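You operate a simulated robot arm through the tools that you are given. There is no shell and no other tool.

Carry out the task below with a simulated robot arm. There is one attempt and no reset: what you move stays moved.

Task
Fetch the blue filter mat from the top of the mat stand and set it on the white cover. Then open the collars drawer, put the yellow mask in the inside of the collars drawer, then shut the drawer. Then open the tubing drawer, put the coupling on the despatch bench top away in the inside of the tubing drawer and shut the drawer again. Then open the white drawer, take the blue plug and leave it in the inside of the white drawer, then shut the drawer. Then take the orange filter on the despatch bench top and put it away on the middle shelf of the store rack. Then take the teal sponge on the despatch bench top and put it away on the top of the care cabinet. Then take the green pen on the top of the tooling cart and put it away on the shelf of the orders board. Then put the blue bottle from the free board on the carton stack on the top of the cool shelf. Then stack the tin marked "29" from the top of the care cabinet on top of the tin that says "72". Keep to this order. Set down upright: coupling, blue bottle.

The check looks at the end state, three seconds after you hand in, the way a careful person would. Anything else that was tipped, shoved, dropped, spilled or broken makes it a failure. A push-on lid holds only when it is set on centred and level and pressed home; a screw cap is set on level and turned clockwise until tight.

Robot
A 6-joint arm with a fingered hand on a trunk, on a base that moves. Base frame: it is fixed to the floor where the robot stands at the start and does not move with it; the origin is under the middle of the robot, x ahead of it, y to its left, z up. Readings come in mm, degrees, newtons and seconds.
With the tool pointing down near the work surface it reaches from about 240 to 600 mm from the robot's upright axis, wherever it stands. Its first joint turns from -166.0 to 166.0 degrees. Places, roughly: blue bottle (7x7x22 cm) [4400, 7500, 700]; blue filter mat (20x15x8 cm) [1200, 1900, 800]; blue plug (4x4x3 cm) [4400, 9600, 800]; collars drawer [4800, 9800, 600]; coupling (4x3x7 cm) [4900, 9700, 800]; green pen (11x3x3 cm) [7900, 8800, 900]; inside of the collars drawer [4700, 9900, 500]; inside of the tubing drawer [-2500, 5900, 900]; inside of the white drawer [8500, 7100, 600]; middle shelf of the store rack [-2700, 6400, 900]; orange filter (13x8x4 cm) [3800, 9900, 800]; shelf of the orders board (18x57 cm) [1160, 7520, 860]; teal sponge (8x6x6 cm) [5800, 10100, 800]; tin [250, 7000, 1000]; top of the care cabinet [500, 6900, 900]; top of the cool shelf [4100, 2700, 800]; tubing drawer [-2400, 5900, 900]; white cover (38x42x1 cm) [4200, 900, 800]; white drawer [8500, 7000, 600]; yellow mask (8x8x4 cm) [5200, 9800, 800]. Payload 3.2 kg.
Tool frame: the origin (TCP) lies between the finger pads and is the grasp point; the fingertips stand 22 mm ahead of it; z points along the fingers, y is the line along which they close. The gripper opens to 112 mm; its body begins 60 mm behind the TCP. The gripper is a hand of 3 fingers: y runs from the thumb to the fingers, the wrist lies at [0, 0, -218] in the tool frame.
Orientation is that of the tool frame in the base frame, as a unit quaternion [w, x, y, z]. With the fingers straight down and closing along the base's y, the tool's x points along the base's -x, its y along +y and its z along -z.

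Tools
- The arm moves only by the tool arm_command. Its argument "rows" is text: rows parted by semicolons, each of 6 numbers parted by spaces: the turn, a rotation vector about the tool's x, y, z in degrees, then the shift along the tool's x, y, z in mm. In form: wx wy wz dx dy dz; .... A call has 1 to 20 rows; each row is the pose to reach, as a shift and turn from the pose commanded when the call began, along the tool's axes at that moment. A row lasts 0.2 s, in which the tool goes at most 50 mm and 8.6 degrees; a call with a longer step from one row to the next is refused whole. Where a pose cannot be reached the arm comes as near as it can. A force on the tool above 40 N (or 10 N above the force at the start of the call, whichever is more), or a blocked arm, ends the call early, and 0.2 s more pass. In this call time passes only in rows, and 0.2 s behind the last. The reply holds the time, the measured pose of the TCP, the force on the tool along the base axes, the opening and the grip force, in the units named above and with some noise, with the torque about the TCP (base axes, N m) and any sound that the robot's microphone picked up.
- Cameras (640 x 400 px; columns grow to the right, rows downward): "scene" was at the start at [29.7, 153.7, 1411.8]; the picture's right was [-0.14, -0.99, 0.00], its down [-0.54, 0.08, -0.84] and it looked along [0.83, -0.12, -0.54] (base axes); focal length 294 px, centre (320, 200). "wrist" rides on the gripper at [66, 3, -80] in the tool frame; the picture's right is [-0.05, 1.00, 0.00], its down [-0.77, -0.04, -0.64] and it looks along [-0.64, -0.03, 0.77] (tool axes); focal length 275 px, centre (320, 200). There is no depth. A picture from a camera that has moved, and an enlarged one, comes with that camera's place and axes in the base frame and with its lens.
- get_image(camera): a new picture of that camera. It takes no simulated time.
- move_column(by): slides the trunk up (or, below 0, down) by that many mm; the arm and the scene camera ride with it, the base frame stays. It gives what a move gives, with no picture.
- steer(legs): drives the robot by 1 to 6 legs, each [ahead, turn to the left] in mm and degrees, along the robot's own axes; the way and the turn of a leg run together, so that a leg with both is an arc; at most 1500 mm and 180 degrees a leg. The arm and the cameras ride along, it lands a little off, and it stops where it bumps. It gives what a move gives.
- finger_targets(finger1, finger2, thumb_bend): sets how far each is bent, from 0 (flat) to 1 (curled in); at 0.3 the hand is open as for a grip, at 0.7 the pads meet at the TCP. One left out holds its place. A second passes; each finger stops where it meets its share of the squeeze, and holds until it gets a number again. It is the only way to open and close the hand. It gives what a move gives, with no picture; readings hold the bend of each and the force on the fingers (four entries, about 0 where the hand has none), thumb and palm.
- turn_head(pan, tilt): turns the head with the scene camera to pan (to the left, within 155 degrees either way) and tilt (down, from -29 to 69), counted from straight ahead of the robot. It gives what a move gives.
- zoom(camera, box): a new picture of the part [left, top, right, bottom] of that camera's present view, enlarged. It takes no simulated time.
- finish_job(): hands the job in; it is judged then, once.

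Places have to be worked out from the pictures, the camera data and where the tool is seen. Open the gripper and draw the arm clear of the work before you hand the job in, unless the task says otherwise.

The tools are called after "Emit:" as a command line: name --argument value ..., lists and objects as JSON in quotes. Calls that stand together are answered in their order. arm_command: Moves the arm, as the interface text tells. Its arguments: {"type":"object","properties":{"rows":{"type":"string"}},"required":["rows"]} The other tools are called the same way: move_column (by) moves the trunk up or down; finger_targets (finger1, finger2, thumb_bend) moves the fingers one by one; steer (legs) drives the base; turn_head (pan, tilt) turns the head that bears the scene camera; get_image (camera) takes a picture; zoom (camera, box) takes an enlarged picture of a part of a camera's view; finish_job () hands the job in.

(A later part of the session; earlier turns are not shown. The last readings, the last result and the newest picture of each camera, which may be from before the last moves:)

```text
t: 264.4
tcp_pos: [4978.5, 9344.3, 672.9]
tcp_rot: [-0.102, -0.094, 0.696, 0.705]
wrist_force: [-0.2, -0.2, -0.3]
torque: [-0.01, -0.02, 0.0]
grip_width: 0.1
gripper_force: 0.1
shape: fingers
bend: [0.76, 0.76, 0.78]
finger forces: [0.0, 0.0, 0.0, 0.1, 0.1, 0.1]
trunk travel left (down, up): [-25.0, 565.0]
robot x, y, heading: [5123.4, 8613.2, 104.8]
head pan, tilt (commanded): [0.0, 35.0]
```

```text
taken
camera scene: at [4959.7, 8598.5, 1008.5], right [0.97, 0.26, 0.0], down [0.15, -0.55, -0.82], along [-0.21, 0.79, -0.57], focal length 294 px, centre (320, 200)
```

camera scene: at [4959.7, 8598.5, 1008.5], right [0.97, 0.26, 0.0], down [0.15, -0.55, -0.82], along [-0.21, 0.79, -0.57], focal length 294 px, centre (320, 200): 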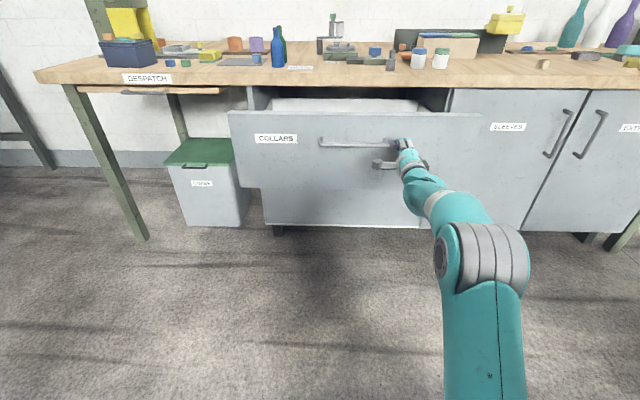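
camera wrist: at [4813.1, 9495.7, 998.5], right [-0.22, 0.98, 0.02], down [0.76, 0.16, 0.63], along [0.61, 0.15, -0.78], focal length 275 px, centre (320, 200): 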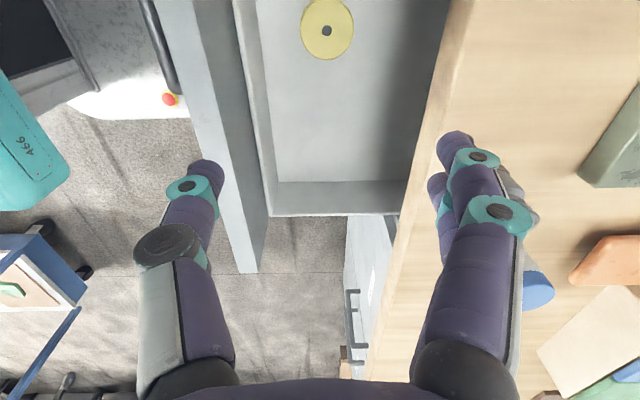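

The fist is level with and just right of the handle. I turn 2° right to clear the handle end and push the drawer in by driving forward.

Emit:
steer --legs '[[0, -2], [150, 0]]'

Emit:
get_image --camera "scene"

```text
t: 266.2
tcp_pos: [4970.2, 9494.1, 672.6]
tcp_rot: [-0.09, -0.081, 0.697, 0.706]
wrist_force: [-0.3, 0.5, -0.2]
torque: [0.03, 0.0, 0.01]
grip_width: 0.1
gripper_force: 0.0
shape: fingers
bend: [0.78, 0.78, 0.79]
finger forces: [0.1, 0.0, 0.0, 0.1, 0.0, 0.1]
trunk travel left (down, up): [-25.0, 565.0]
robot x, y, heading: [5091.0, 8760.4, 102.9]
head pan, tilt (commanded): [0.0, 35.0]
```

```text
taken
camera scene: at [4925.6, 8749.9, 1008.5], right [0.97, 0.23, 0.0], down [0.13, -0.56, -0.82], along [-0.18, 0.8, -0.57], focal length 294 px, centre (320, 200)
```

scene: 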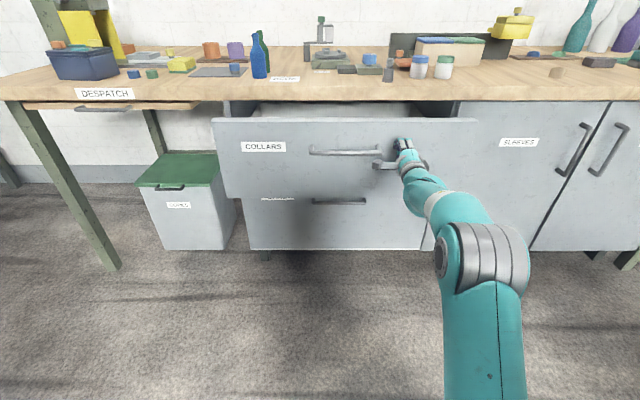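

The drawer is moving in. I push on.

Emit:
steer --legs '[[90, 0]]'

Emit:
steer --legs '[[30, 0]]'

Emit:
get_image --camera "scene"

```text
t: 267.3
tcp_pos: [4948.3, 9582.8, 671.4]
tcp_rot: [-0.091, -0.082, 0.697, 0.706]
wrist_force: [-0.1, -0.2, -0.1]
torque: [0.02, -0.02, 0.02]
grip_width: 0.1
gripper_force: 0.0
shape: fingers
bend: [0.78, 0.78, 0.79]
finger forces: [0.0, 0.0, 0.0, 0.1, 0.0, 0.0]
trunk travel left (down, up): [-25.0, 565.0]
robot x, y, heading: [5071.5, 8849.6, 103.0]
head pan, tilt (commanded): [0.0, 35.0]
```

```text
t: 268.1
tcp_pos: [4943.0, 9611.7, 671.4]
tcp_rot: [-0.09, -0.081, 0.697, 0.707]
wrist_force: [-0.2, -0.7, -0.3]
torque: [0.0, -0.01, 0.0]
grip_width: 0.0
gripper_force: 0.0
shape: fingers
bend: [0.78, 0.78, 0.79]
finger forces: [0.1, 0.0, 0.1, 0.0, 0.1, 0.1]
trunk travel left (down, up): [-25.0, 565.0]
robot x, y, heading: [5063.6, 8880.1, 102.9]
head pan, tilt (commanded): [0.0, 35.0]
```

```text
taken
camera scene: at [4898.5, 8867.3, 1008.5], right [0.97, 0.22, 0.0], down [0.13, -0.56, -0.82], along [-0.18, 0.8, -0.57], focal length 294 px, centre (320, 200)
```

scene: 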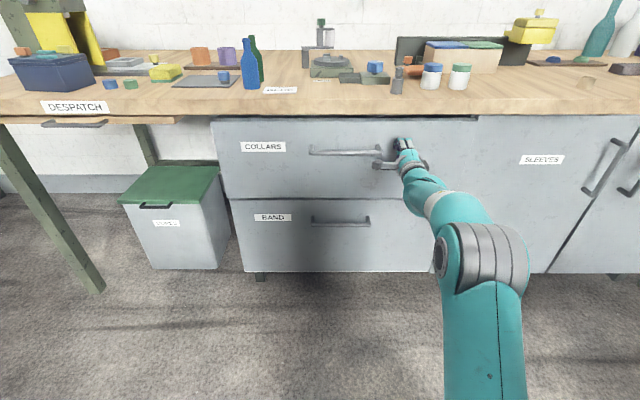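

Nearly shut: the front still stands slightly proud of the BAND drawer. I push the rest until it stops.

Emit:
steer --legs '[[15, 0]]'

Emit:
steer --legs '[[15, 0]]'

Emit:
get_image --camera "scene"

```text
t: 268.9
tcp_pos: [4939.8, 9626.4, 672.0]
tcp_rot: [-0.089, -0.082, 0.698, 0.706]
wrist_force: [0.5, -0.3, -0.1]
torque: [0.01, 0.01, 0.01]
grip_width: 0.0
gripper_force: 0.0
shape: fingers
bend: [0.78, 0.78, 0.79]
finger forces: [0.0, 0.0, 0.0, 0.0, 0.1, 0.1]
trunk travel left (down, up): [-25.0, 565.0]
robot x, y, heading: [5062.8, 8891.5, 102.9]
head pan, tilt (commanded): [0.0, 35.0]
```

```text
t: 269.8
tcp_pos: [4936.3, 9637.5, 672.4]
tcp_rot: [-0.089, -0.081, 0.697, 0.707]
wrist_force: [2.9, -23.5, -0.6]
torque: [0.08, -0.02, -0.05]
grip_width: 0.0
gripper_force: 14.3
shape: fingers
bend: [0.8, 0.8, 0.84]
finger forces: [0.0, 0.0, 0.1, 0.0, 27.5, 0.0]
trunk travel left (down, up): [-25.0, 565.0]
robot x, y, heading: [5057.2, 8902.9, 103.0]
head pan, tilt (commanded): [0.0, 35.0]
stopped in leg 1: the force on the tool passed its limit at 44 N (the readings are from after the stop); the commanded pose is now the measured one
```

```text
taken
camera scene: at [4892.4, 8893.2, 1008.6], right [0.97, 0.22, 0.0], down [0.13, -0.56, -0.82], along [-0.18, 0.8, -0.57], focal length 294 px, centre (320, 200)
```

scene: 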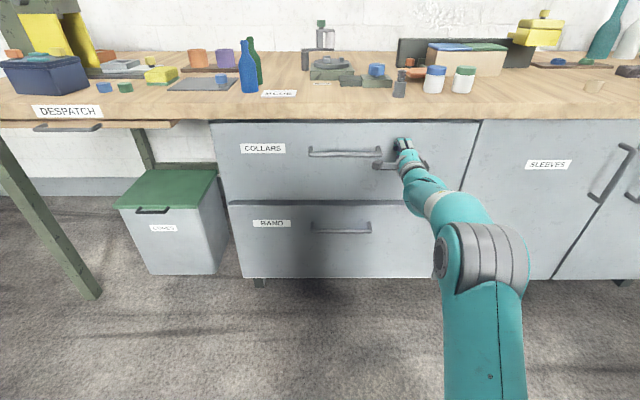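

The drawer is shut (blocked with 44 N). I back away, raise the trunk and fold the arm back to its travelling pose.

Emit:
steer --legs '[[-350, 0]]'

Emit:
move_column --by 400

Emit:
arm_command --rows "4.1 4.1 -4.1 4 1 -23; 8.2 8.2 -8.2 9 2 -46; 12.3 12.3 -12.3 13 3 -69; 16.3 16.3 -16.3 17 4 -92; 20.4 20.4 -20.4 22 5 -115; 24.5 24.5 -24.5 26 6 -138; 28.5 28.5 -28.5 31 7 -162; 32.6 32.6 -32.6 35 8 -185; 36.7 36.7 -36.7 40 9 -208; 40.8 40.8 -40.8 44 10 -232; 44.8 44.8 -44.8 49 11 -255; 48.9 48.9 -48.9 53 13 -278; 53 53 -53 57 15 -302; 57 57 -57 62 17 -325; 61.1 61.1 -61.1 66 19 -348; 65.2 65.2 -65.2 70 20 -372; 69.28 69.28 -69.28 75 20 -403; 69.28 69.28 -69.28 75 20 -403"

Emit:
turn_head --pan 0 --tilt 30

Emit:
get_image --camera "scene"

```text
t: 272.1
tcp_pos: [5018.8, 9293.9, 671.2]
tcp_rot: [-0.088, -0.08, 0.699, 0.706]
wrist_force: [-0.8, -0.2, 0.5]
torque: [0.01, 0.0, -0.01]
grip_width: 0.1
gripper_force: 0.1
shape: fingers
bend: [0.78, 0.78, 0.8]
finger forces: [0.0, 0.0, 0.0, 0.0, 0.0, 0.0]
trunk travel left (down, up): [-25.0, 565.0]
robot x, y, heading: [5138.8, 8557.5, 103.0]
head pan, tilt (commanded): [0.0, 35.0]
```

```text
t: 275.9
tcp_pos: [5018.4, 9294.7, 1072.0]
tcp_rot: [-0.087, -0.08, 0.698, 0.706]
wrist_force: [-0.2, 0.1, 0.1]
torque: [-0.01, 0.01, -0.03]
grip_width: 0.1
gripper_force: 0.0
shape: fingers
bend: [0.78, 0.78, 0.8]
finger forces: [0.0, 0.0, 0.1, 0.1, 0.0, 0.0]
trunk travel left (down, up): [-425.0, 165.0]
robot x, y, heading: [5138.2, 8556.8, 102.6]
head pan, tilt (commanded): [0.0, 35.0]
```

```text
t: 279.7
tcp_pos: [5042.5, 8882.4, 1086.5]
tcp_rot: [0.0, 0.786, -0.618, -0.008]
wrist_force: [-0.5, 0.6, -0.4]
torque: [0.05, 0.01, -0.02]
grip_width: 0.0
gripper_force: 0.0
shape: fingers
bend: [0.78, 0.78, 0.8]
finger forces: [0.1, 0.0, 0.1, 0.0, 0.1, 0.0]
trunk travel left (down, up): [-425.0, 165.0]
robot x, y, heading: [5138.2, 8557.4, 102.6]
head pan, tilt (commanded): [0.0, 35.0]
```

```text
t: 280.4
tcp_pos: [5041.0, 8883.4, 1086.0]
tcp_rot: [0.0, 0.786, -0.618, -0.008]
wrist_force: [-0.8, -0.6, -0.7]
torque: [-0.01, -0.01, -0.01]
grip_width: 0.2
gripper_force: 0.0
shape: fingers
bend: [0.78, 0.78, 0.8]
finger forces: [0.0, 0.0, 0.1, 0.0, 0.0, 0.1]
trunk travel left (down, up): [-425.0, 165.0]
robot x, y, heading: [5137.1, 8555.8, 102.5]
head pan, tilt (commanded): [0.0, 30.0]
```

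```text
taken
camera scene: at [4970.5, 8551.7, 1416.3], right [0.98, 0.22, 0.0], down [0.11, -0.49, -0.87], along [-0.19, 0.84, -0.5], focal length 294 px, centre (320, 200)
```

scene: 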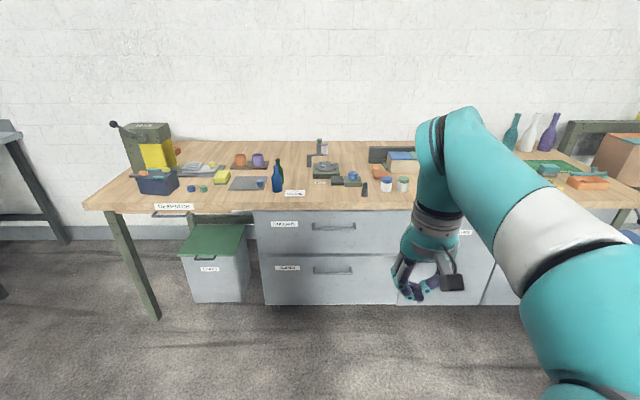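

The COLLARS drawer is flush again. Now I look west for the way to the tubing drawer.

Emit:
turn_head --pan 80 --tilt 15

Emit:
get_image --camera "scene"

Emit:
turn_head --pan 125 --tilt 20

Emit:
get_image --camera "scene"

```text
t: 281.9
tcp_pos: [5041.4, 8883.1, 1086.6]
tcp_rot: [0.0, 0.786, -0.618, -0.008]
wrist_force: [-0.5, -0.2, 0.8]
torque: [-0.02, 0.01, -0.02]
grip_width: 0.0
gripper_force: 0.1
shape: fingers
bend: [0.78, 0.78, 0.8]
finger forces: [0.1, 0.0, 0.1, 0.0, 0.0, 0.1]
trunk travel left (down, up): [-425.0, 165.0]
robot x, y, heading: [5137.3, 8563.0, 102.5]
head pan, tilt (commanded): [80.0, 15.0]
```

```text
taken
camera scene: at [4897.1, 8459.2, 1440.5], right [-0.05, 1.0, 0.0], down [0.26, 0.01, -0.97], along [-0.96, -0.04, -0.26], focal length 294 px, centre (320, 200)
```

scene: 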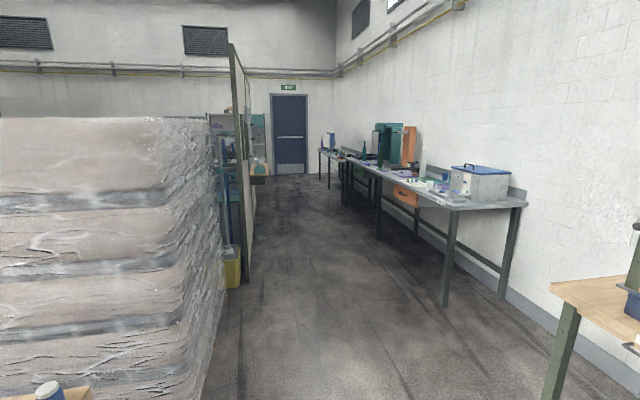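

```text
t: 283.0
tcp_pos: [5041.7, 8883.2, 1086.3]
tcp_rot: [0.0, 0.786, -0.618, -0.008]
wrist_force: [-0.8, 0.1, -1.2]
torque: [-0.02, -0.03, 0.0]
grip_width: 0.2
gripper_force: 0.0
shape: fingers
bend: [0.78, 0.78, 0.8]
finger forces: [0.0, 0.0, 0.1, 0.0, 0.0, 0.0]
trunk travel left (down, up): [-425.0, 165.0]
robot x, y, heading: [5138.5, 8557.3, 102.8]
head pan, tilt (commanded): [125.0, 20.0]
```

```text
taken
camera scene: at [4927.7, 8394.7, 1432.4], right [-0.74, 0.67, 0.0], down [0.23, 0.25, -0.94], along [-0.63, -0.69, -0.34], focal length 294 px, centre (320, 200)
```

scene: 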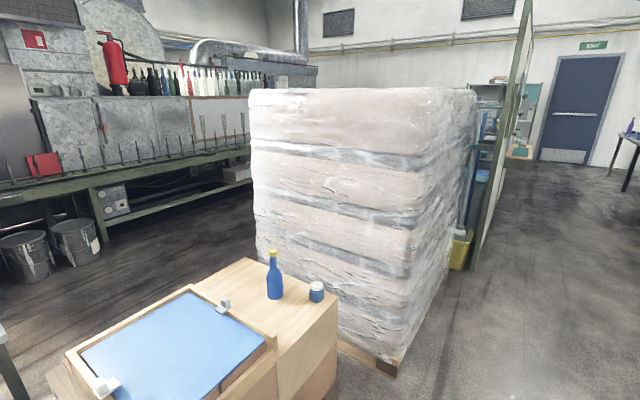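

The way west runs along the north aisle between the wrapped pallet/partition (south) and the wall tables (north). I drive west about 2.6 m, then a further stretch along the aisle direction.

Emit:
steer --legs '[[0, 82], [1400, 0], [1200, 0]]'

Emit:
turn_head --pan 20 --tilt 15

Emit:
get_image --camera "scene"

```text
t: 299.0
tcp_pos: [2224.9, 8365.1, 1086.5]
tcp_rot: [0.005, 0.999, 0.042, -0.005]
wrist_force: [0.1, 0.5, 1.0]
torque: [-0.03, -0.03, -0.01]
grip_width: 0.4
gripper_force: 0.0
shape: fingers
bend: [0.78, 0.78, 0.8]
finger forces: [0.0, 0.0, 0.1, 0.0, 0.0, 0.0]
trunk travel left (down, up): [-425.0, 165.0]
robot x, y, heading: [2560.7, 8407.9, -176.1]
head pan, tilt (commanded): [125.0, 20.0]
```

```text
t: 300.8
tcp_pos: [2224.7, 8364.2, 1086.0]
tcp_rot: [0.006, 0.999, 0.041, -0.005]
wrist_force: [-0.4, 0.3, -0.2]
torque: [0.01, 0.01, 0.02]
grip_width: 0.0
gripper_force: 0.1
shape: fingers
bend: [0.78, 0.78, 0.8]
finger forces: [0.0, 0.0, 0.1, 0.0, 0.0, 0.0]
trunk travel left (down, up): [-425.0, 165.0]
robot x, y, heading: [2560.2, 8405.4, -176.3]
head pan, tilt (commanded): [20.0, 15.0]
```

```text
taken
camera scene: at [2547.7, 8210.6, 1440.5], right [-0.4, 0.91, 0.0], down [0.24, 0.1, -0.97], along [-0.88, -0.39, -0.26], focal length 294 px, centre (320, 200)
```

scene: 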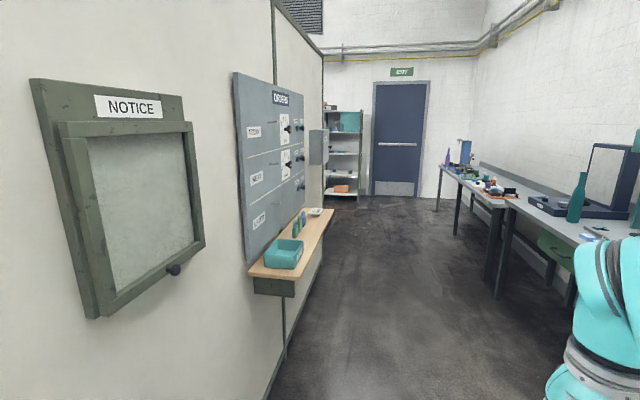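

The orders board with its shelf is on this (north) side of the partition. I go on west along the aisle to its end.

Emit:
steer --legs '[[0, 10.5], [1400, 0], [1000, 0]]'

Emit:
turn_head --pan 45 --tilt 15

Emit:
get_image --camera "scene"

Emit:
turn_head --pan 0 --tilt 15

Emit:
get_image --camera "scene"

```text
t: 313.3
tcp_pos: [-81.4, 7674.9, 1086.9]
tcp_rot: [0.006, 0.99, 0.14, -0.006]
wrist_force: [-0.4, -0.7, -0.6]
torque: [0.0, 0.0, 0.02]
grip_width: 0.0
gripper_force: 0.1
shape: fingers
bend: [0.78, 0.78, 0.8]
finger forces: [0.1, 0.0, 0.0, 0.1, 0.0, 0.0]
trunk travel left (down, up): [-425.0, 165.0]
robot x, y, heading: [241.1, 7787.8, -165.0]
head pan, tilt (commanded): [20.0, 15.0]
```

```text
t: 314.2
tcp_pos: [-82.3, 7675.3, 1086.6]
tcp_rot: [0.006, 0.99, 0.14, -0.006]
wrist_force: [-0.4, 0.1, -1.0]
torque: [0.0, 0.02, -0.01]
grip_width: 0.0
gripper_force: 0.1
shape: fingers
bend: [0.78, 0.78, 0.8]
finger forces: [0.0, 0.0, 0.1, 0.1, 0.0, 0.0]
trunk travel left (down, up): [-425.0, 165.0]
robot x, y, heading: [242.6, 7783.1, -164.8]
head pan, tilt (commanded): [45.0, 15.0]
```

```text
taken
camera scene: at [295.0, 7560.5, 1440.5], right [-0.87, 0.5, 0.0], down [0.13, 0.22, -0.97], along [-0.48, -0.84, -0.26], focal length 294 px, centre (320, 200)
```

scene: 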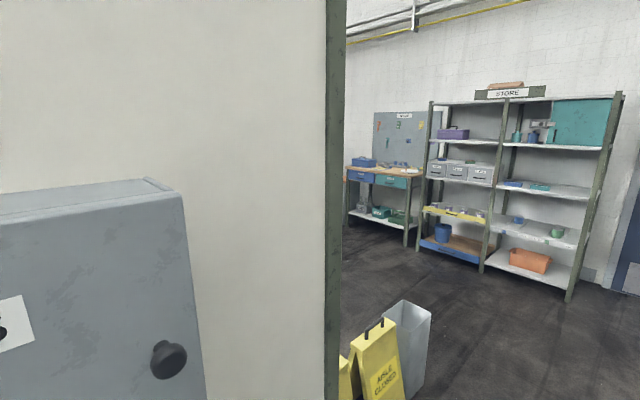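

```text
t: 315.3
tcp_pos: [-82.5, 7674.4, 1087.5]
tcp_rot: [0.006, 0.99, 0.14, -0.005]
wrist_force: [-0.8, 0.2, -0.9]
torque: [-0.01, 0.04, 0.01]
grip_width: 0.1
gripper_force: 0.1
shape: fingers
bend: [0.78, 0.78, 0.8]
finger forces: [0.0, 0.1, 0.0, 0.0, 0.1, 0.0]
trunk travel left (down, up): [-425.0, 165.0]
robot x, y, heading: [238.9, 7785.9, -164.7]
head pan, tilt (commanded): [0.0, 15.0]
```

```text
taken
camera scene: at [251.4, 7616.9, 1440.5], right [-0.26, 0.96, 0.0], down [0.25, 0.07, -0.97], along [-0.93, -0.25, -0.26], focal length 294 px, centre (320, 200)
```

scene: 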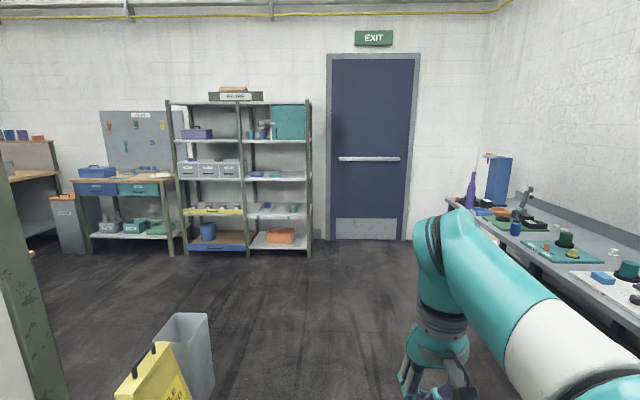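

I can see the STORE rack and a workbench with drawers at the west end. I zoom in to read labels.

Emit:
zoom --camera "scene" --box '[60, 80, 330, 260]'

Emit:
zoom --camera "scene" --box '[160, 140, 260, 200]'

```text
2.22 times, centred on (195, 170) of scene
camera zoom: at [251.4, 7616.9, 1440.5], right [-0.26, 0.96, 0.0], down [0.25, 0.07, -0.97], along [-0.93, -0.25, -0.26], focal length 652 px, centre (598, 267)
```

zoom: 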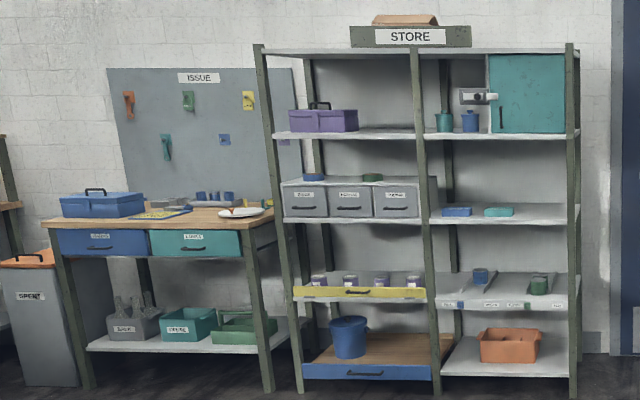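

```text
6.40 times, centred on (210, 170) of scene
camera zoom: at [251.4, 7616.9, 1440.5], right [-0.26, 0.96, 0.0], down [0.25, 0.07, -0.97], along [-0.93, -0.25, -0.26], focal length 1878 px, centre (1024, 392)
```

zoom: 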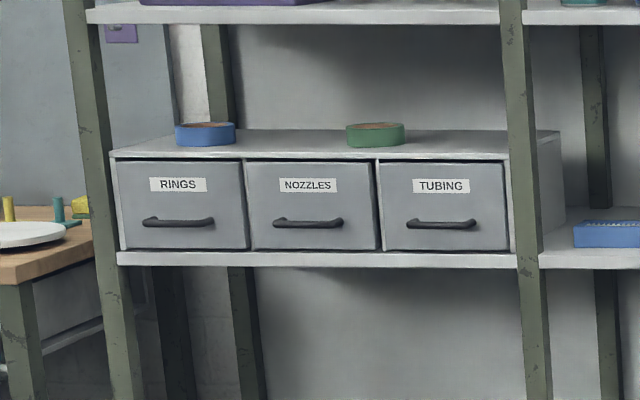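

The TUBING drawer is the rightmost small drawer in the rack's left bay, handle near (-2400,5936,~900). I drive west past the bin and sign, then south to a stance in front of it.

Emit:
steer --legs '[[0, -1.3], [1400, 0], [390, 0], [0, 75]]'

Emit:
turn_head --pan 0 --tilt 25

Emit:
get_image --camera "scene"

```text
t: 327.9
tcp_pos: [-1480.0, 7021.2, 1087.4]
tcp_rot: [0.007, 0.708, 0.706, -0.001]
wrist_force: [0.6, -0.3, -0.2]
torque: [-0.01, 0.0, 0.0]
grip_width: 0.0
gripper_force: 0.1
shape: fingers
bend: [0.78, 0.78, 0.8]
finger forces: [0.1, 0.1, 0.0, 0.0, 0.0, 0.0]
trunk travel left (down, up): [-425.0, 165.0]
robot x, y, heading: [-1494.4, 7362.5, -91.1]
head pan, tilt (commanded): [0.0, 15.0]
```

```text
t: 328.6
tcp_pos: [-1479.5, 7021.5, 1086.6]
tcp_rot: [0.009, 0.709, 0.705, 0.0]
wrist_force: [1.1, 0.4, -1.2]
torque: [0.0, 0.03, 0.0]
grip_width: 0.2
gripper_force: 0.0
shape: fingers
bend: [0.78, 0.78, 0.8]
finger forces: [0.1, 0.0, 0.0, 0.0, 0.0, 0.1]
trunk travel left (down, up): [-425.0, 165.0]
robot x, y, heading: [-1494.0, 7365.5, -91.2]
head pan, tilt (commanded): [0.0, 25.0]
```

```text
taken
camera scene: at [-1328.2, 7325.5, 1424.3], right [-1.0, 0.02, 0.0], down [0.01, 0.42, -0.91], along [-0.02, -0.91, -0.42], focal length 294 px, centre (320, 200)
```

scene: 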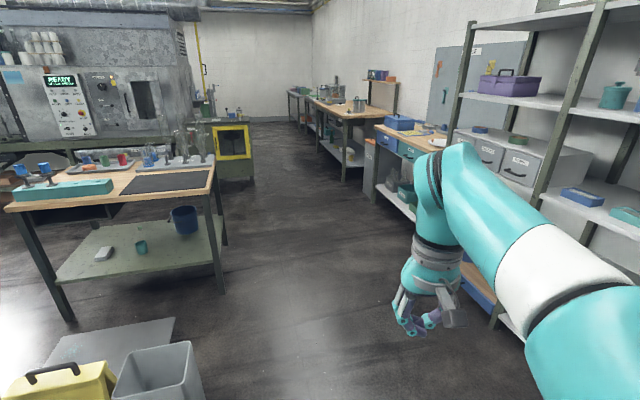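

The way south is clear between the bin/table (left) and the rack (right). I go on 1255 mm and turn to face the rack.

Emit:
steer --legs '[[1255, 0], [0, -75]]'

Emit:
turn_head --pan 0 --tilt 25

Emit:
get_image --camera "scene"

Emit:
get_image --camera "wrist"

```text
t: 338.2
tcp_pos: [-1837.6, 5992.0, 1086.9]
tcp_rot: [0.006, 0.99, 0.141, -0.006]
wrist_force: [0.4, -0.3, 0.4]
torque: [-0.04, -0.01, 0.03]
grip_width: 0.1
gripper_force: 0.0
shape: fingers
bend: [0.78, 0.78, 0.8]
finger forces: [0.0, 0.0, 0.0, 0.0, 0.0, 0.0]
trunk travel left (down, up): [-425.0, 165.0]
robot x, y, heading: [-1518.7, 6101.9, -165.0]
head pan, tilt (commanded): [0.0, 25.0]
```

```text
t: 338.8
tcp_pos: [-1837.5, 5992.8, 1088.1]
tcp_rot: [0.007, 0.99, 0.141, -0.005]
wrist_force: [-0.3, -0.3, -0.2]
torque: [0.0, 0.01, 0.02]
grip_width: 0.1
gripper_force: 0.0
shape: fingers
bend: [0.78, 0.78, 0.8]
finger forces: [0.1, 0.0, 0.1, 0.1, 0.1, 0.0]
trunk travel left (down, up): [-425.0, 165.0]
robot x, y, heading: [-1514.0, 6102.5, -164.6]
head pan, tilt (commanded): [0.0, 25.0]
```

```text
taken
camera scene: at [-1502.4, 5935.0, 1424.3], right [-0.26, 0.96, 0.0], down [0.41, 0.11, -0.91], along [-0.87, -0.24, -0.42], focal length 294 px, centre (320, 200)
```

scene: 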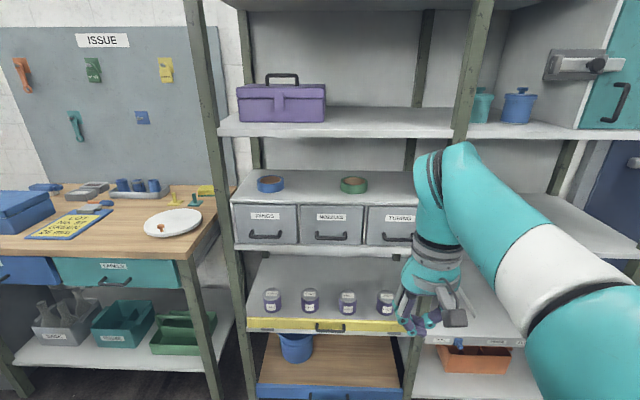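

```text
taken
camera wrist: at [-1772.2, 6009.2, 1165.8], right [0.23, -0.97, 0.01], down [-0.74, -0.17, 0.64], along [-0.62, -0.16, -0.76], focal length 275 px, centre (320, 200)
```

wrist: 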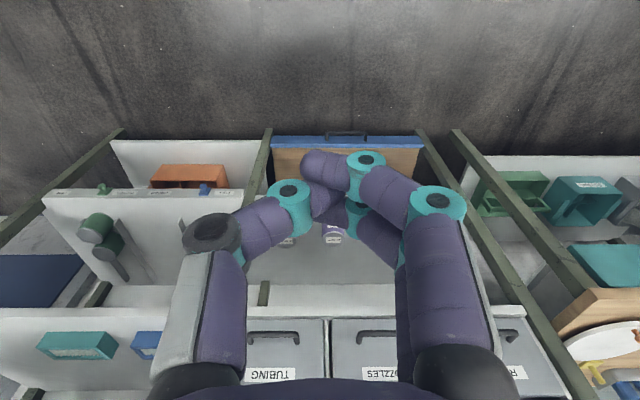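

The TUBING handle triangulates at about (-2361,5966,904). I open the hand to 0.42, swing it forward-pointing, and trim the base heading by −3° so the hand lines up with the handle.

Emit:
finger_targets --finger1 0.42 --finger2 0.42 --thumb_bend 0.42

Emit:
arm_command --rows "-4.08 -4.08 4.08 -24 -4 1; -8.15 -8.15 8.15 -48 -8 2; -12.2 -12.2 12.2 -72 -12 3; -16.3 -16.3 16.3 -96 -16 4; -20.4 -20.4 20.4 -120 -20 5; -24.5 -24.5 24.5 -144 -24 6; -28.5 -28.5 28.5 -168 -28 7; -32.6 -32.6 32.6 -192 -32 8; -36.7 -36.7 36.7 -216 -36 9; -40.8 -40.8 40.8 -240 -40 10; -44.8 -44.8 44.8 -264 -44 11; -48.9 -48.9 48.9 -288 -48 12; -53 -53 53 -312 -52 13; -57 -57 57 -336 -56 14; -61.1 -61.1 61.1 -360 -60 16; -65.2 -65.2 65.2 -384 -64 17; -69.28 -69.28 69.28 -407 -68 18; -69.28 -69.28 69.28 -407 -68 18"

Emit:
steer --legs '[[0, -3]]'

Emit:
move_column --by -167

Emit:
get_image --camera "scene"

Emit:
get_image --camera "wrist"

```text
t: 339.8
tcp_pos: [-1837.1, 5992.0, 1087.1]
tcp_rot: [0.006, 0.99, 0.142, -0.005]
wrist_force: [1.2, -0.3, -0.1]
torque: [0.0, 0.01, -0.03]
grip_width: 77.4
gripper_force: 0.1
shape: fingers
bend: [0.42, 0.42, 0.42]
finger forces: [0.1, 0.0, 0.0, 0.0, 0.0, 0.1]
trunk travel left (down, up): [-425.0, 165.0]
robot x, y, heading: [-1517.3, 6102.0, -164.8]
head pan, tilt (commanded): [0.0, 25.0]
```

```text
t: 343.6
tcp_pos: [-2248.1, 5945.7, 1072.4]
tcp_rot: [0.571, 0.561, -0.425, -0.423]
wrist_force: [-0.1, -0.4, 0.2]
torque: [-0.02, -0.03, -0.01]
grip_width: 77.7
gripper_force: 0.0
shape: fingers
bend: [0.42, 0.42, 0.42]
finger forces: [0.1, 0.0, 0.0, 0.1, 0.0, 0.0]
trunk travel left (down, up): [-425.0, 165.0]
robot x, y, heading: [-1517.6, 6105.3, -164.7]
head pan, tilt (commanded): [0.0, 25.0]
```

```text
t: 344.4
tcp_pos: [-2255.9, 5983.5, 1073.5]
tcp_rot: [0.559, 0.549, -0.439, -0.439]
wrist_force: [0.3, 0.3, -0.2]
torque: [0.0, 0.01, -0.04]
grip_width: 77.6
gripper_force: 0.0
shape: fingers
bend: [0.42, 0.42, 0.42]
finger forces: [0.1, 0.0, 0.0, 0.0, 0.0, 0.1]
trunk travel left (down, up): [-425.0, 165.0]
robot x, y, heading: [-1519.5, 6102.5, -167.2]
head pan, tilt (commanded): [0.0, 25.0]
```

```text
t: 346.3
tcp_pos: [-2256.4, 5984.3, 906.3]
tcp_rot: [0.56, 0.549, -0.439, -0.438]
wrist_force: [0.4, 0.5, -0.3]
torque: [0.05, 0.02, -0.02]
grip_width: 77.4
gripper_force: 0.1
shape: fingers
bend: [0.42, 0.42, 0.42]
finger forces: [0.1, 0.0, 0.0, 0.0, 0.0, 0.0]
trunk travel left (down, up): [-258.0, 332.0]
robot x, y, heading: [-1517.9, 6103.0, -167.8]
head pan, tilt (commanded): [0.0, 25.0]
```

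```text
taken
camera scene: at [-1511.3, 5934.6, 1257.3], right [-0.21, 0.98, 0.0], down [0.41, 0.09, -0.91], along [-0.89, -0.19, -0.42], focal length 294 px, centre (320, 200)
```

scene: 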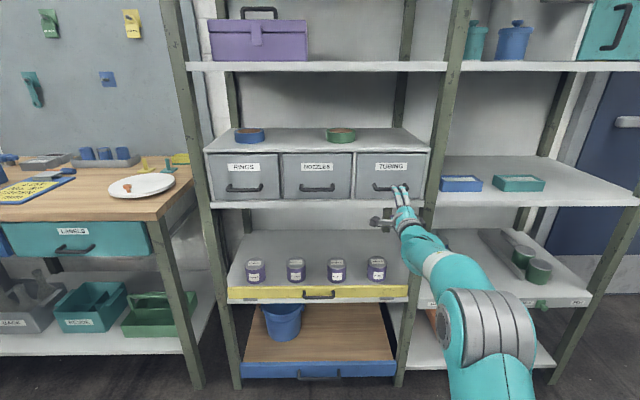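

```text
taken
camera wrist: at [-2162.0, 5938.6, 908.3], right [0.0, 0.06, 1.0], down [0.44, 0.9, -0.05], along [-0.9, 0.44, -0.03], focal length 275 px, centre (320, 200)
```

wrist: 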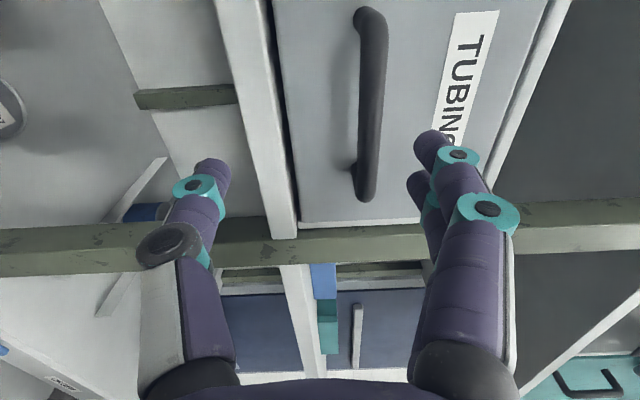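

Combining this view, the handle is at about (-2322,5963,932): 26 mm above the TCP, 5 mm left and ~68 mm ahead. I raise the trunk 25 mm, narrow the fingers slightly, and drive 40 mm nearer.

Emit:
move_column --by 25

Emit:
finger_targets --finger1 0.46 --finger2 0.46 --thumb_bend 0.48

Emit:
steer --legs '[[40, 0]]'

Emit:
get_image --camera "wrist"

Emit:
zoom --camera "scene" --box '[340, 130, 460, 240]'

```text
t: 347.0
tcp_pos: [-2255.1, 5984.7, 931.3]
tcp_rot: [0.56, 0.549, -0.44, -0.438]
wrist_force: [-0.1, -1.0, 0.6]
torque: [-0.01, 0.01, -0.01]
grip_width: 77.6
gripper_force: 0.0
shape: fingers
bend: [0.42, 0.42, 0.42]
finger forces: [0.0, 0.1, 0.1, 0.0, 0.0, 0.0]
trunk travel left (down, up): [-283.0, 307.0]
robot x, y, heading: [-1517.4, 6102.5, -167.7]
head pan, tilt (commanded): [0.0, 25.0]
```

```text
t: 348.0
tcp_pos: [-2256.0, 5983.9, 930.6]
tcp_rot: [0.56, 0.549, -0.439, -0.438]
wrist_force: [-0.4, -0.8, -0.3]
torque: [-0.04, 0.02, -0.02]
grip_width: 64.1
gripper_force: 0.0
shape: fingers
bend: [0.46, 0.46, 0.48]
finger forces: [0.1, 0.1, 0.1, 0.0, 0.0, 0.0]
trunk travel left (down, up): [-283.0, 307.0]
robot x, y, heading: [-1516.1, 6105.6, -168.0]
head pan, tilt (commanded): [0.0, 25.0]
```

```text
t: 348.9
tcp_pos: [-2295.0, 5975.9, 932.1]
tcp_rot: [0.559, 0.549, -0.44, -0.438]
wrist_force: [-0.1, 0.2, 0.2]
torque: [-0.01, -0.03, 0.04]
grip_width: 64.3
gripper_force: 0.0
shape: fingers
bend: [0.46, 0.46, 0.48]
finger forces: [0.1, 0.0, 0.1, 0.1, 0.0, 0.0]
trunk travel left (down, up): [-283.0, 307.0]
robot x, y, heading: [-1557.4, 6095.4, -167.7]
head pan, tilt (commanded): [0.0, 25.0]
```

```text
taken
camera wrist: at [-2201.8, 5930.0, 933.3], right [0.0, 0.06, 1.0], down [0.44, 0.9, -0.05], along [-0.9, 0.44, -0.03], focal length 275 px, centre (320, 200)
```

wrist: 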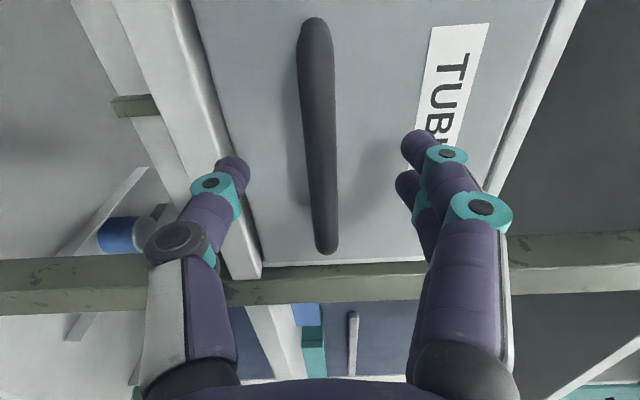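

```text
3.64 times, centred on (400, 185) of scene
camera zoom: at [-1551.1, 5925.9, 1282.3], right [-0.21, 0.98, 0.0], down [0.41, 0.09, -0.91], along [-0.89, -0.19, -0.42], focal length 1067 px, centre (29, 254)
```

zoom: 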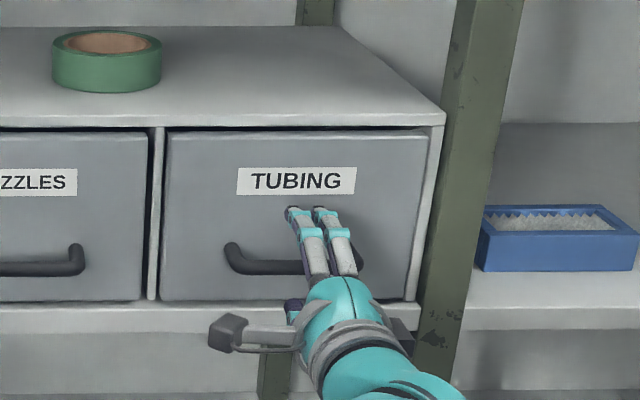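

The bar sits centred between the fingers, ~30 mm ahead. I bring the thumb a bit closer to clear the shelf lip and advance 28 mm.

Emit:
finger_targets --thumb_bend 0.53

Emit:
steer --legs '[[28, 0]]'

Emit:
get_image --camera "wrist"

```text
t: 349.9
tcp_pos: [-2294.7, 5975.7, 930.8]
tcp_rot: [0.56, 0.549, -0.439, -0.438]
wrist_force: [-0.1, -0.6, 0.2]
torque: [0.04, -0.01, 0.0]
grip_width: 57.3
gripper_force: 0.1
shape: fingers
bend: [0.46, 0.46, 0.53]
finger forces: [0.0, 0.0, 0.0, 0.1, 0.0, 0.0]
trunk travel left (down, up): [-283.0, 307.0]
robot x, y, heading: [-1557.7, 6094.6, -167.8]
head pan, tilt (commanded): [0.0, 25.0]
```

```text
t: 350.8
tcp_pos: [-2314.3, 5971.3, 930.6]
tcp_rot: [0.559, 0.55, -0.44, -0.437]
wrist_force: [18.7, 2.8, 0.5]
torque: [0.13, -0.62, 0.02]
grip_width: 56.6
gripper_force: 9.1
shape: fingers
bend: [0.46, 0.46, 0.55]
finger forces: [0.1, 0.0, 0.0, 0.0, 19.0, 0.0]
trunk travel left (down, up): [-283.0, 307.0]
robot x, y, heading: [-1580.5, 6090.9, -167.6]
head pan, tilt (commanded): [0.0, 25.0]
stopped in leg 1: the force on the tool passed its limit at 85 N (the readings are from after the stop); the commanded pose is now the measured one
```

```text
taken
camera wrist: at [-2219.3, 5926.2, 933.3], right [-0.01, 0.06, 1.0], down [0.44, 0.9, -0.05], along [-0.9, 0.44, -0.03], focal length 275 px, centre (320, 200)
```

wrist: 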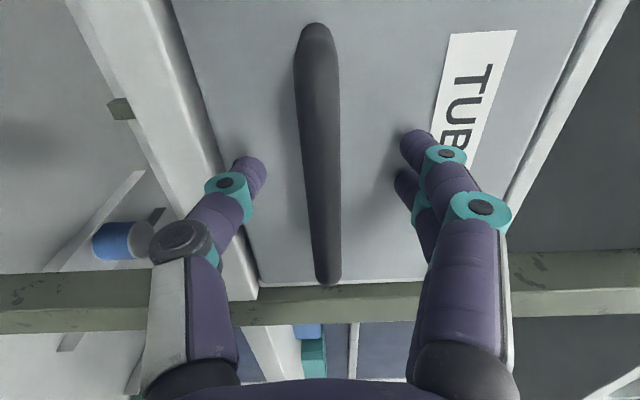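

The thumb touches the drawer panel, so the bar is between the pads. I back off 6 mm and close the hand round the bar.

Emit:
steer --legs '[[-6, 0]]'

Emit:
finger_targets --finger1 0.78 --finger2 0.78 --thumb_bend 0.78

Emit:
get_image --camera "wrist"

```text
t: 351.5
tcp_pos: [-2309.6, 5973.9, 930.2]
tcp_rot: [0.558, 0.551, -0.44, -0.437]
wrist_force: [-0.3, 0.2, 0.0]
torque: [-0.01, -0.01, 0.0]
grip_width: 56.3
gripper_force: 0.0
shape: fingers
bend: [0.46, 0.46, 0.53]
finger forces: [0.0, 0.0, 0.0, 0.1, 0.0, 0.0]
trunk travel left (down, up): [-283.0, 307.0]
robot x, y, heading: [-1569.4, 6093.1, -167.9]
head pan, tilt (commanded): [0.0, 25.0]
```

```text
t: 352.5
tcp_pos: [-2309.3, 5973.3, 929.2]
tcp_rot: [0.558, 0.551, -0.44, -0.437]
wrist_force: [-1.0, 0.2, -0.9]
torque: [0.0, -0.05, 0.01]
grip_width: 0.0
gripper_force: 0.1
shape: fingers
bend: [0.75, 0.75, 0.77]
finger forces: [0.1, 0.0, 0.0, 0.0, 0.0, 0.0]
trunk travel left (down, up): [-283.0, 307.0]
robot x, y, heading: [-1573.8, 6091.2, -167.7]
head pan, tilt (commanded): [0.0, 25.0]
```

```text
taken
camera wrist: at [-2216.0, 5927.2, 931.5], right [-0.01, 0.06, 1.0], down [0.44, 0.9, -0.05], along [-0.9, 0.44, -0.03], focal length 275 px, centre (320, 200)
```

wrist: 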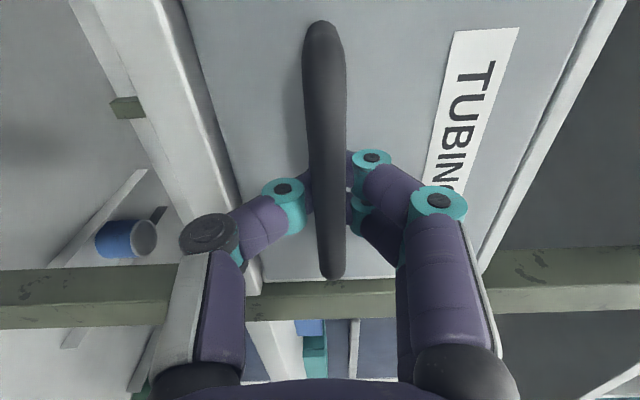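

Fingers have closed behind the bar. I pull the drawer out by backing 100 mm and look.

Emit:
steer --legs '[[-100, 0]]'

Emit:
get_image --camera "scene"

```text
t: 353.6
tcp_pos: [-2211.3, 5994.3, 929.3]
tcp_rot: [0.559, 0.552, -0.439, -0.436]
wrist_force: [0.5, 0.3, -0.4]
torque: [-0.02, 0.01, -0.03]
grip_width: 0.0
gripper_force: 0.0
shape: fingers
bend: [0.75, 0.75, 0.77]
finger forces: [0.1, 0.1, 0.1, 0.0, 0.0, 0.0]
trunk travel left (down, up): [-283.0, 307.0]
robot x, y, heading: [-1472.0, 6111.5, -167.8]
head pan, tilt (commanded): [0.0, 25.0]
```

```text
taken
camera scene: at [-1466.6, 5944.2, 1282.3], right [-0.21, 0.98, 0.0], down [0.41, 0.09, -0.91], along [-0.89, -0.19, -0.42], focal length 294 px, centre (320, 200)
```

scene: 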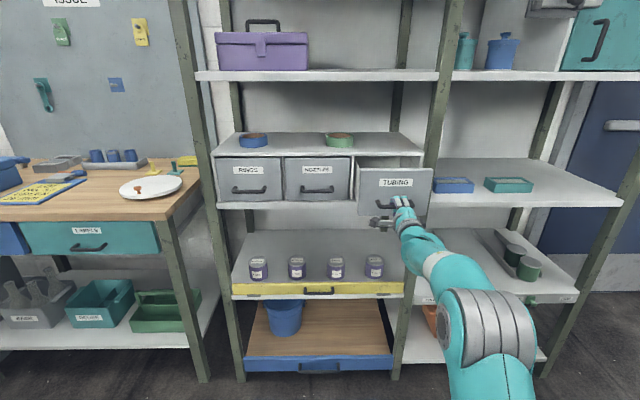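

The drawer comes out. I pull another 90 mm (about 190 mm in all), then release.

Emit:
steer --legs '[[-95, 0]]'

Emit:
get_image --camera "scene"

```text
t: 354.8
tcp_pos: [-2115.9, 6014.3, 929.2]
tcp_rot: [0.559, 0.551, -0.44, -0.437]
wrist_force: [-0.1, 0.3, 0.3]
torque: [-0.01, 0.01, -0.02]
grip_width: 0.0
gripper_force: 0.0
shape: fingers
bend: [0.75, 0.75, 0.77]
finger forces: [0.0, 0.0, 0.1, 0.0, 0.1, 0.0]
trunk travel left (down, up): [-283.0, 307.0]
robot x, y, heading: [-1380.0, 6135.2, -167.7]
head pan, tilt (commanded): [0.0, 25.0]
```

```text
taken
camera scene: at [-1373.3, 5964.5, 1282.3], right [-0.21, 0.98, 0.0], down [0.41, 0.09, -0.91], along [-0.89, -0.19, -0.42], focal length 294 px, centre (320, 200)
```

scene: 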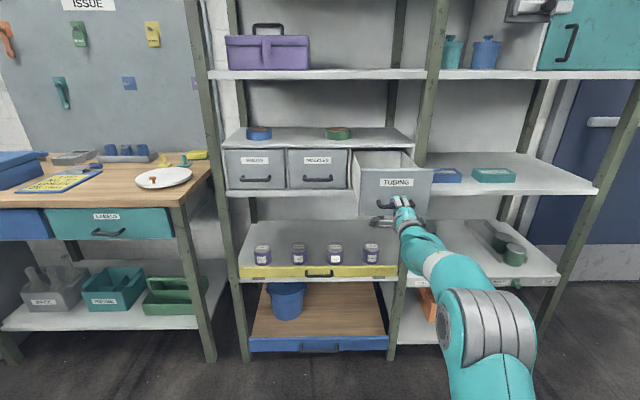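

The drawer is out by about 195 mm and stays level. I open the fingers and back the hand off.

Emit:
finger_targets --finger1 0.44 --finger2 0.44 --thumb_bend 0.48

Emit:
steer --legs '[[-200, 0]]'

Emit:
get_image --camera "scene"

```text
t: 355.8
tcp_pos: [-2118.3, 6013.8, 929.2]
tcp_rot: [0.559, 0.551, -0.439, -0.438]
wrist_force: [1.2, -0.1, 0.2]
torque: [-0.02, -0.01, 0.01]
grip_width: 65.7
gripper_force: 0.3
shape: fingers
bend: [0.44, 0.44, 0.48]
finger forces: [0.1, 0.0, 0.0, 0.0, 0.1, 0.0]
trunk travel left (down, up): [-283.0, 307.0]
robot x, y, heading: [-1379.1, 6131.2, -167.8]
head pan, tilt (commanded): [0.0, 25.0]
```

```text
t: 357.4
tcp_pos: [-1917.0, 6055.3, 930.1]
tcp_rot: [0.559, 0.552, -0.439, -0.437]
wrist_force: [0.7, 0.4, -0.2]
torque: [0.02, -0.04, -0.02]
grip_width: 65.8
gripper_force: 0.1
shape: fingers
bend: [0.44, 0.44, 0.48]
finger forces: [0.0, 0.0, 0.0, 0.0, 0.0, 0.0]
trunk travel left (down, up): [-283.0, 307.0]
robot x, y, heading: [-1181.2, 6177.9, -167.8]
head pan, tilt (commanded): [0.0, 25.0]
```

```text
taken
camera scene: at [-1173.9, 6008.2, 1282.3], right [-0.21, 0.98, 0.0], down [0.41, 0.09, -0.91], along [-0.89, -0.19, -0.42], focal length 294 px, centre (320, 200)
```

scene: 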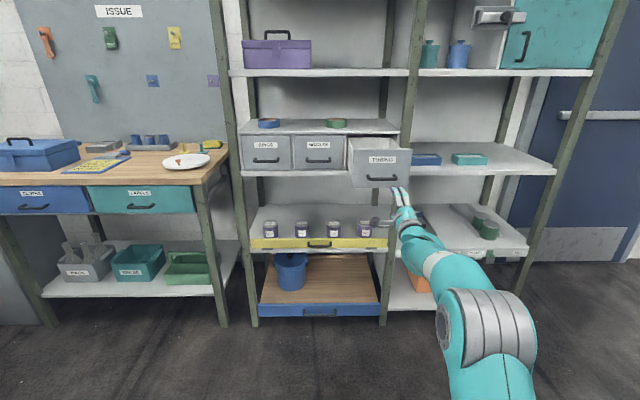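

The tubing drawer stands open. I fold the arm up, then drive back to the despatch bench to fetch the coupling.

Emit:
move_column --by 142

Emit:
arm_command --rows "4.1 4.1 -4.1 4 1 -23; 8.2 8.2 -8.2 9 2 -46; 12.3 12.3 -12.3 13 3 -69; 16.3 16.3 -16.3 17 4 -92; 20.4 20.4 -20.4 22 5 -115; 24.5 24.5 -24.5 26 6 -138; 28.5 28.5 -28.5 31 7 -162; 32.6 32.6 -32.6 35 8 -185; 36.7 36.7 -36.7 40 9 -208; 40.8 40.8 -40.8 44 10 -232; 44.8 44.8 -44.8 49 11 -255; 48.9 48.9 -48.9 53 13 -278; 53 53 -53 57 15 -302; 57 57 -57 62 17 -325; 61.1 61.1 -61.1 66 19 -348; 65.2 65.2 -65.2 70 20 -372; 69.28 69.28 -69.28 75 20 -403; 69.28 69.28 -69.28 75 20 -403"

Emit:
steer --legs '[[0, -87.9], [1210, 0], [0, -89.8]]'

```text
t: 359.1
tcp_pos: [-1916.3, 6055.5, 1070.7]
tcp_rot: [0.559, 0.552, -0.44, -0.436]
wrist_force: [-0.3, 0.7, 0.1]
torque: [0.03, -0.02, -0.01]
grip_width: 66.0
gripper_force: 0.1
shape: fingers
bend: [0.44, 0.44, 0.48]
finger forces: [0.0, 0.0, 0.0, 0.0, 0.0, 0.1]
trunk travel left (down, up): [-425.0, 165.0]
robot x, y, heading: [-1180.3, 6173.8, -167.8]
head pan, tilt (commanded): [0.0, 25.0]
```

```text
t: 362.9
tcp_pos: [-1507.9, 6077.5, 1089.9]
tcp_rot: [0.004, 0.993, 0.117, -0.002]
wrist_force: [0.3, 0.6, 0.1]
torque: [-0.02, -0.01, -0.01]
grip_width: 66.3
gripper_force: 0.0
shape: fingers
bend: [0.44, 0.44, 0.48]
finger forces: [0.0, 0.0, 0.0, 0.0, 0.1, 0.0]
trunk travel left (down, up): [-425.0, 165.0]
robot x, y, heading: [-1178.3, 6176.2, -167.9]
head pan, tilt (commanded): [0.0, 25.0]
```

```text
t: 376.5
tcp_pos: [-1193.9, 7462.5, 1089.0]
tcp_rot: [0.003, -0.161, 0.987, 0.005]
wrist_force: [-0.3, -0.3, 0.5]
torque: [0.0, -0.02, -0.01]
grip_width: 66.3
gripper_force: 0.2
shape: fingers
bend: [0.44, 0.44, 0.48]
finger forces: [0.0, 0.1, 0.0, 0.0, 0.0, 0.0]
trunk travel left (down, up): [-425.0, 165.0]
robot x, y, heading: [-1514.3, 7335.6, 17.5]
head pan, tilt (commanded): [0.0, 25.0]
```

Heading came out at 17.5°, so I trim to 14.7° and drive east along the aisle.

Emit:
steer --legs '[[0, -2.8], [1400, 0], [1400, 0], [1400, 0]]'

```text
t: 397.0
tcp_pos: [2862.5, 8505.8, 1089.7]
tcp_rot: [0.003, -0.137, 0.991, 0.006]
wrist_force: [0.4, 0.0, 0.4]
torque: [0.0, 0.01, -0.01]
grip_width: 66.2
gripper_force: 0.1
shape: fingers
bend: [0.44, 0.44, 0.48]
finger forces: [0.1, 0.1, 0.0, 0.1, 0.0, 0.1]
trunk travel left (down, up): [-425.0, 165.0]
robot x, y, heading: [2539.0, 8391.7, 14.7]
head pan, tilt (commanded): [0.0, 25.0]
```

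On track at (2539,8392). I continue to the despatch bench and turn to face it near the coupling.

Emit:
steer --legs '[[0, -0.9], [1300, 0], [1290, 0], [0, 90]]'

Emit:
turn_head --pan 0 --tilt 40

Emit:
get_image --camera "scene"

```text
t: 413.6
tcp_pos: [4935.4, 9303.8, 1089.6]
tcp_rot: [0.002, 0.788, -0.615, -0.006]
wrist_force: [0.2, -0.5, -0.7]
torque: [0.0, 0.03, 0.01]
grip_width: 66.1
gripper_force: 0.1
shape: fingers
bend: [0.44, 0.44, 0.48]
finger forces: [0.0, 0.0, 0.0, 0.2, 0.0, 0.0]
trunk travel left (down, up): [-425.0, 165.0]
robot x, y, heading: [5041.1, 8972.1, 103.3]
head pan, tilt (commanded): [0.0, 25.0]
```

```text
t: 414.4
tcp_pos: [4935.2, 9303.0, 1089.8]
tcp_rot: [0.002, 0.789, -0.614, -0.006]
wrist_force: [0.2, -0.2, -0.4]
torque: [-0.02, -0.01, 0.04]
grip_width: 66.1
gripper_force: 0.1
shape: fingers
bend: [0.44, 0.44, 0.48]
finger forces: [0.0, 0.0, 0.0, 0.0, 0.0, 0.1]
trunk travel left (down, up): [-425.0, 165.0]
robot x, y, heading: [5040.0, 8974.3, 103.2]
head pan, tilt (commanded): [0.0, 40.0]
```

```text
taken
camera scene: at [4872.2, 8962.4, 1401.0], right [0.97, 0.23, 0.0], down [0.15, -0.63, -0.77], along [-0.17, 0.75, -0.64], focal length 294 px, centre (320, 200)
```

scene: 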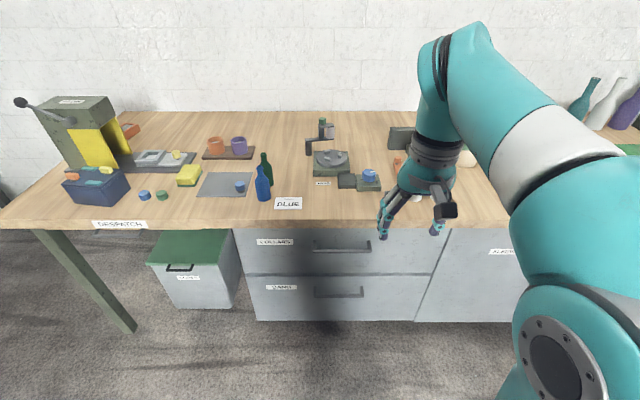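

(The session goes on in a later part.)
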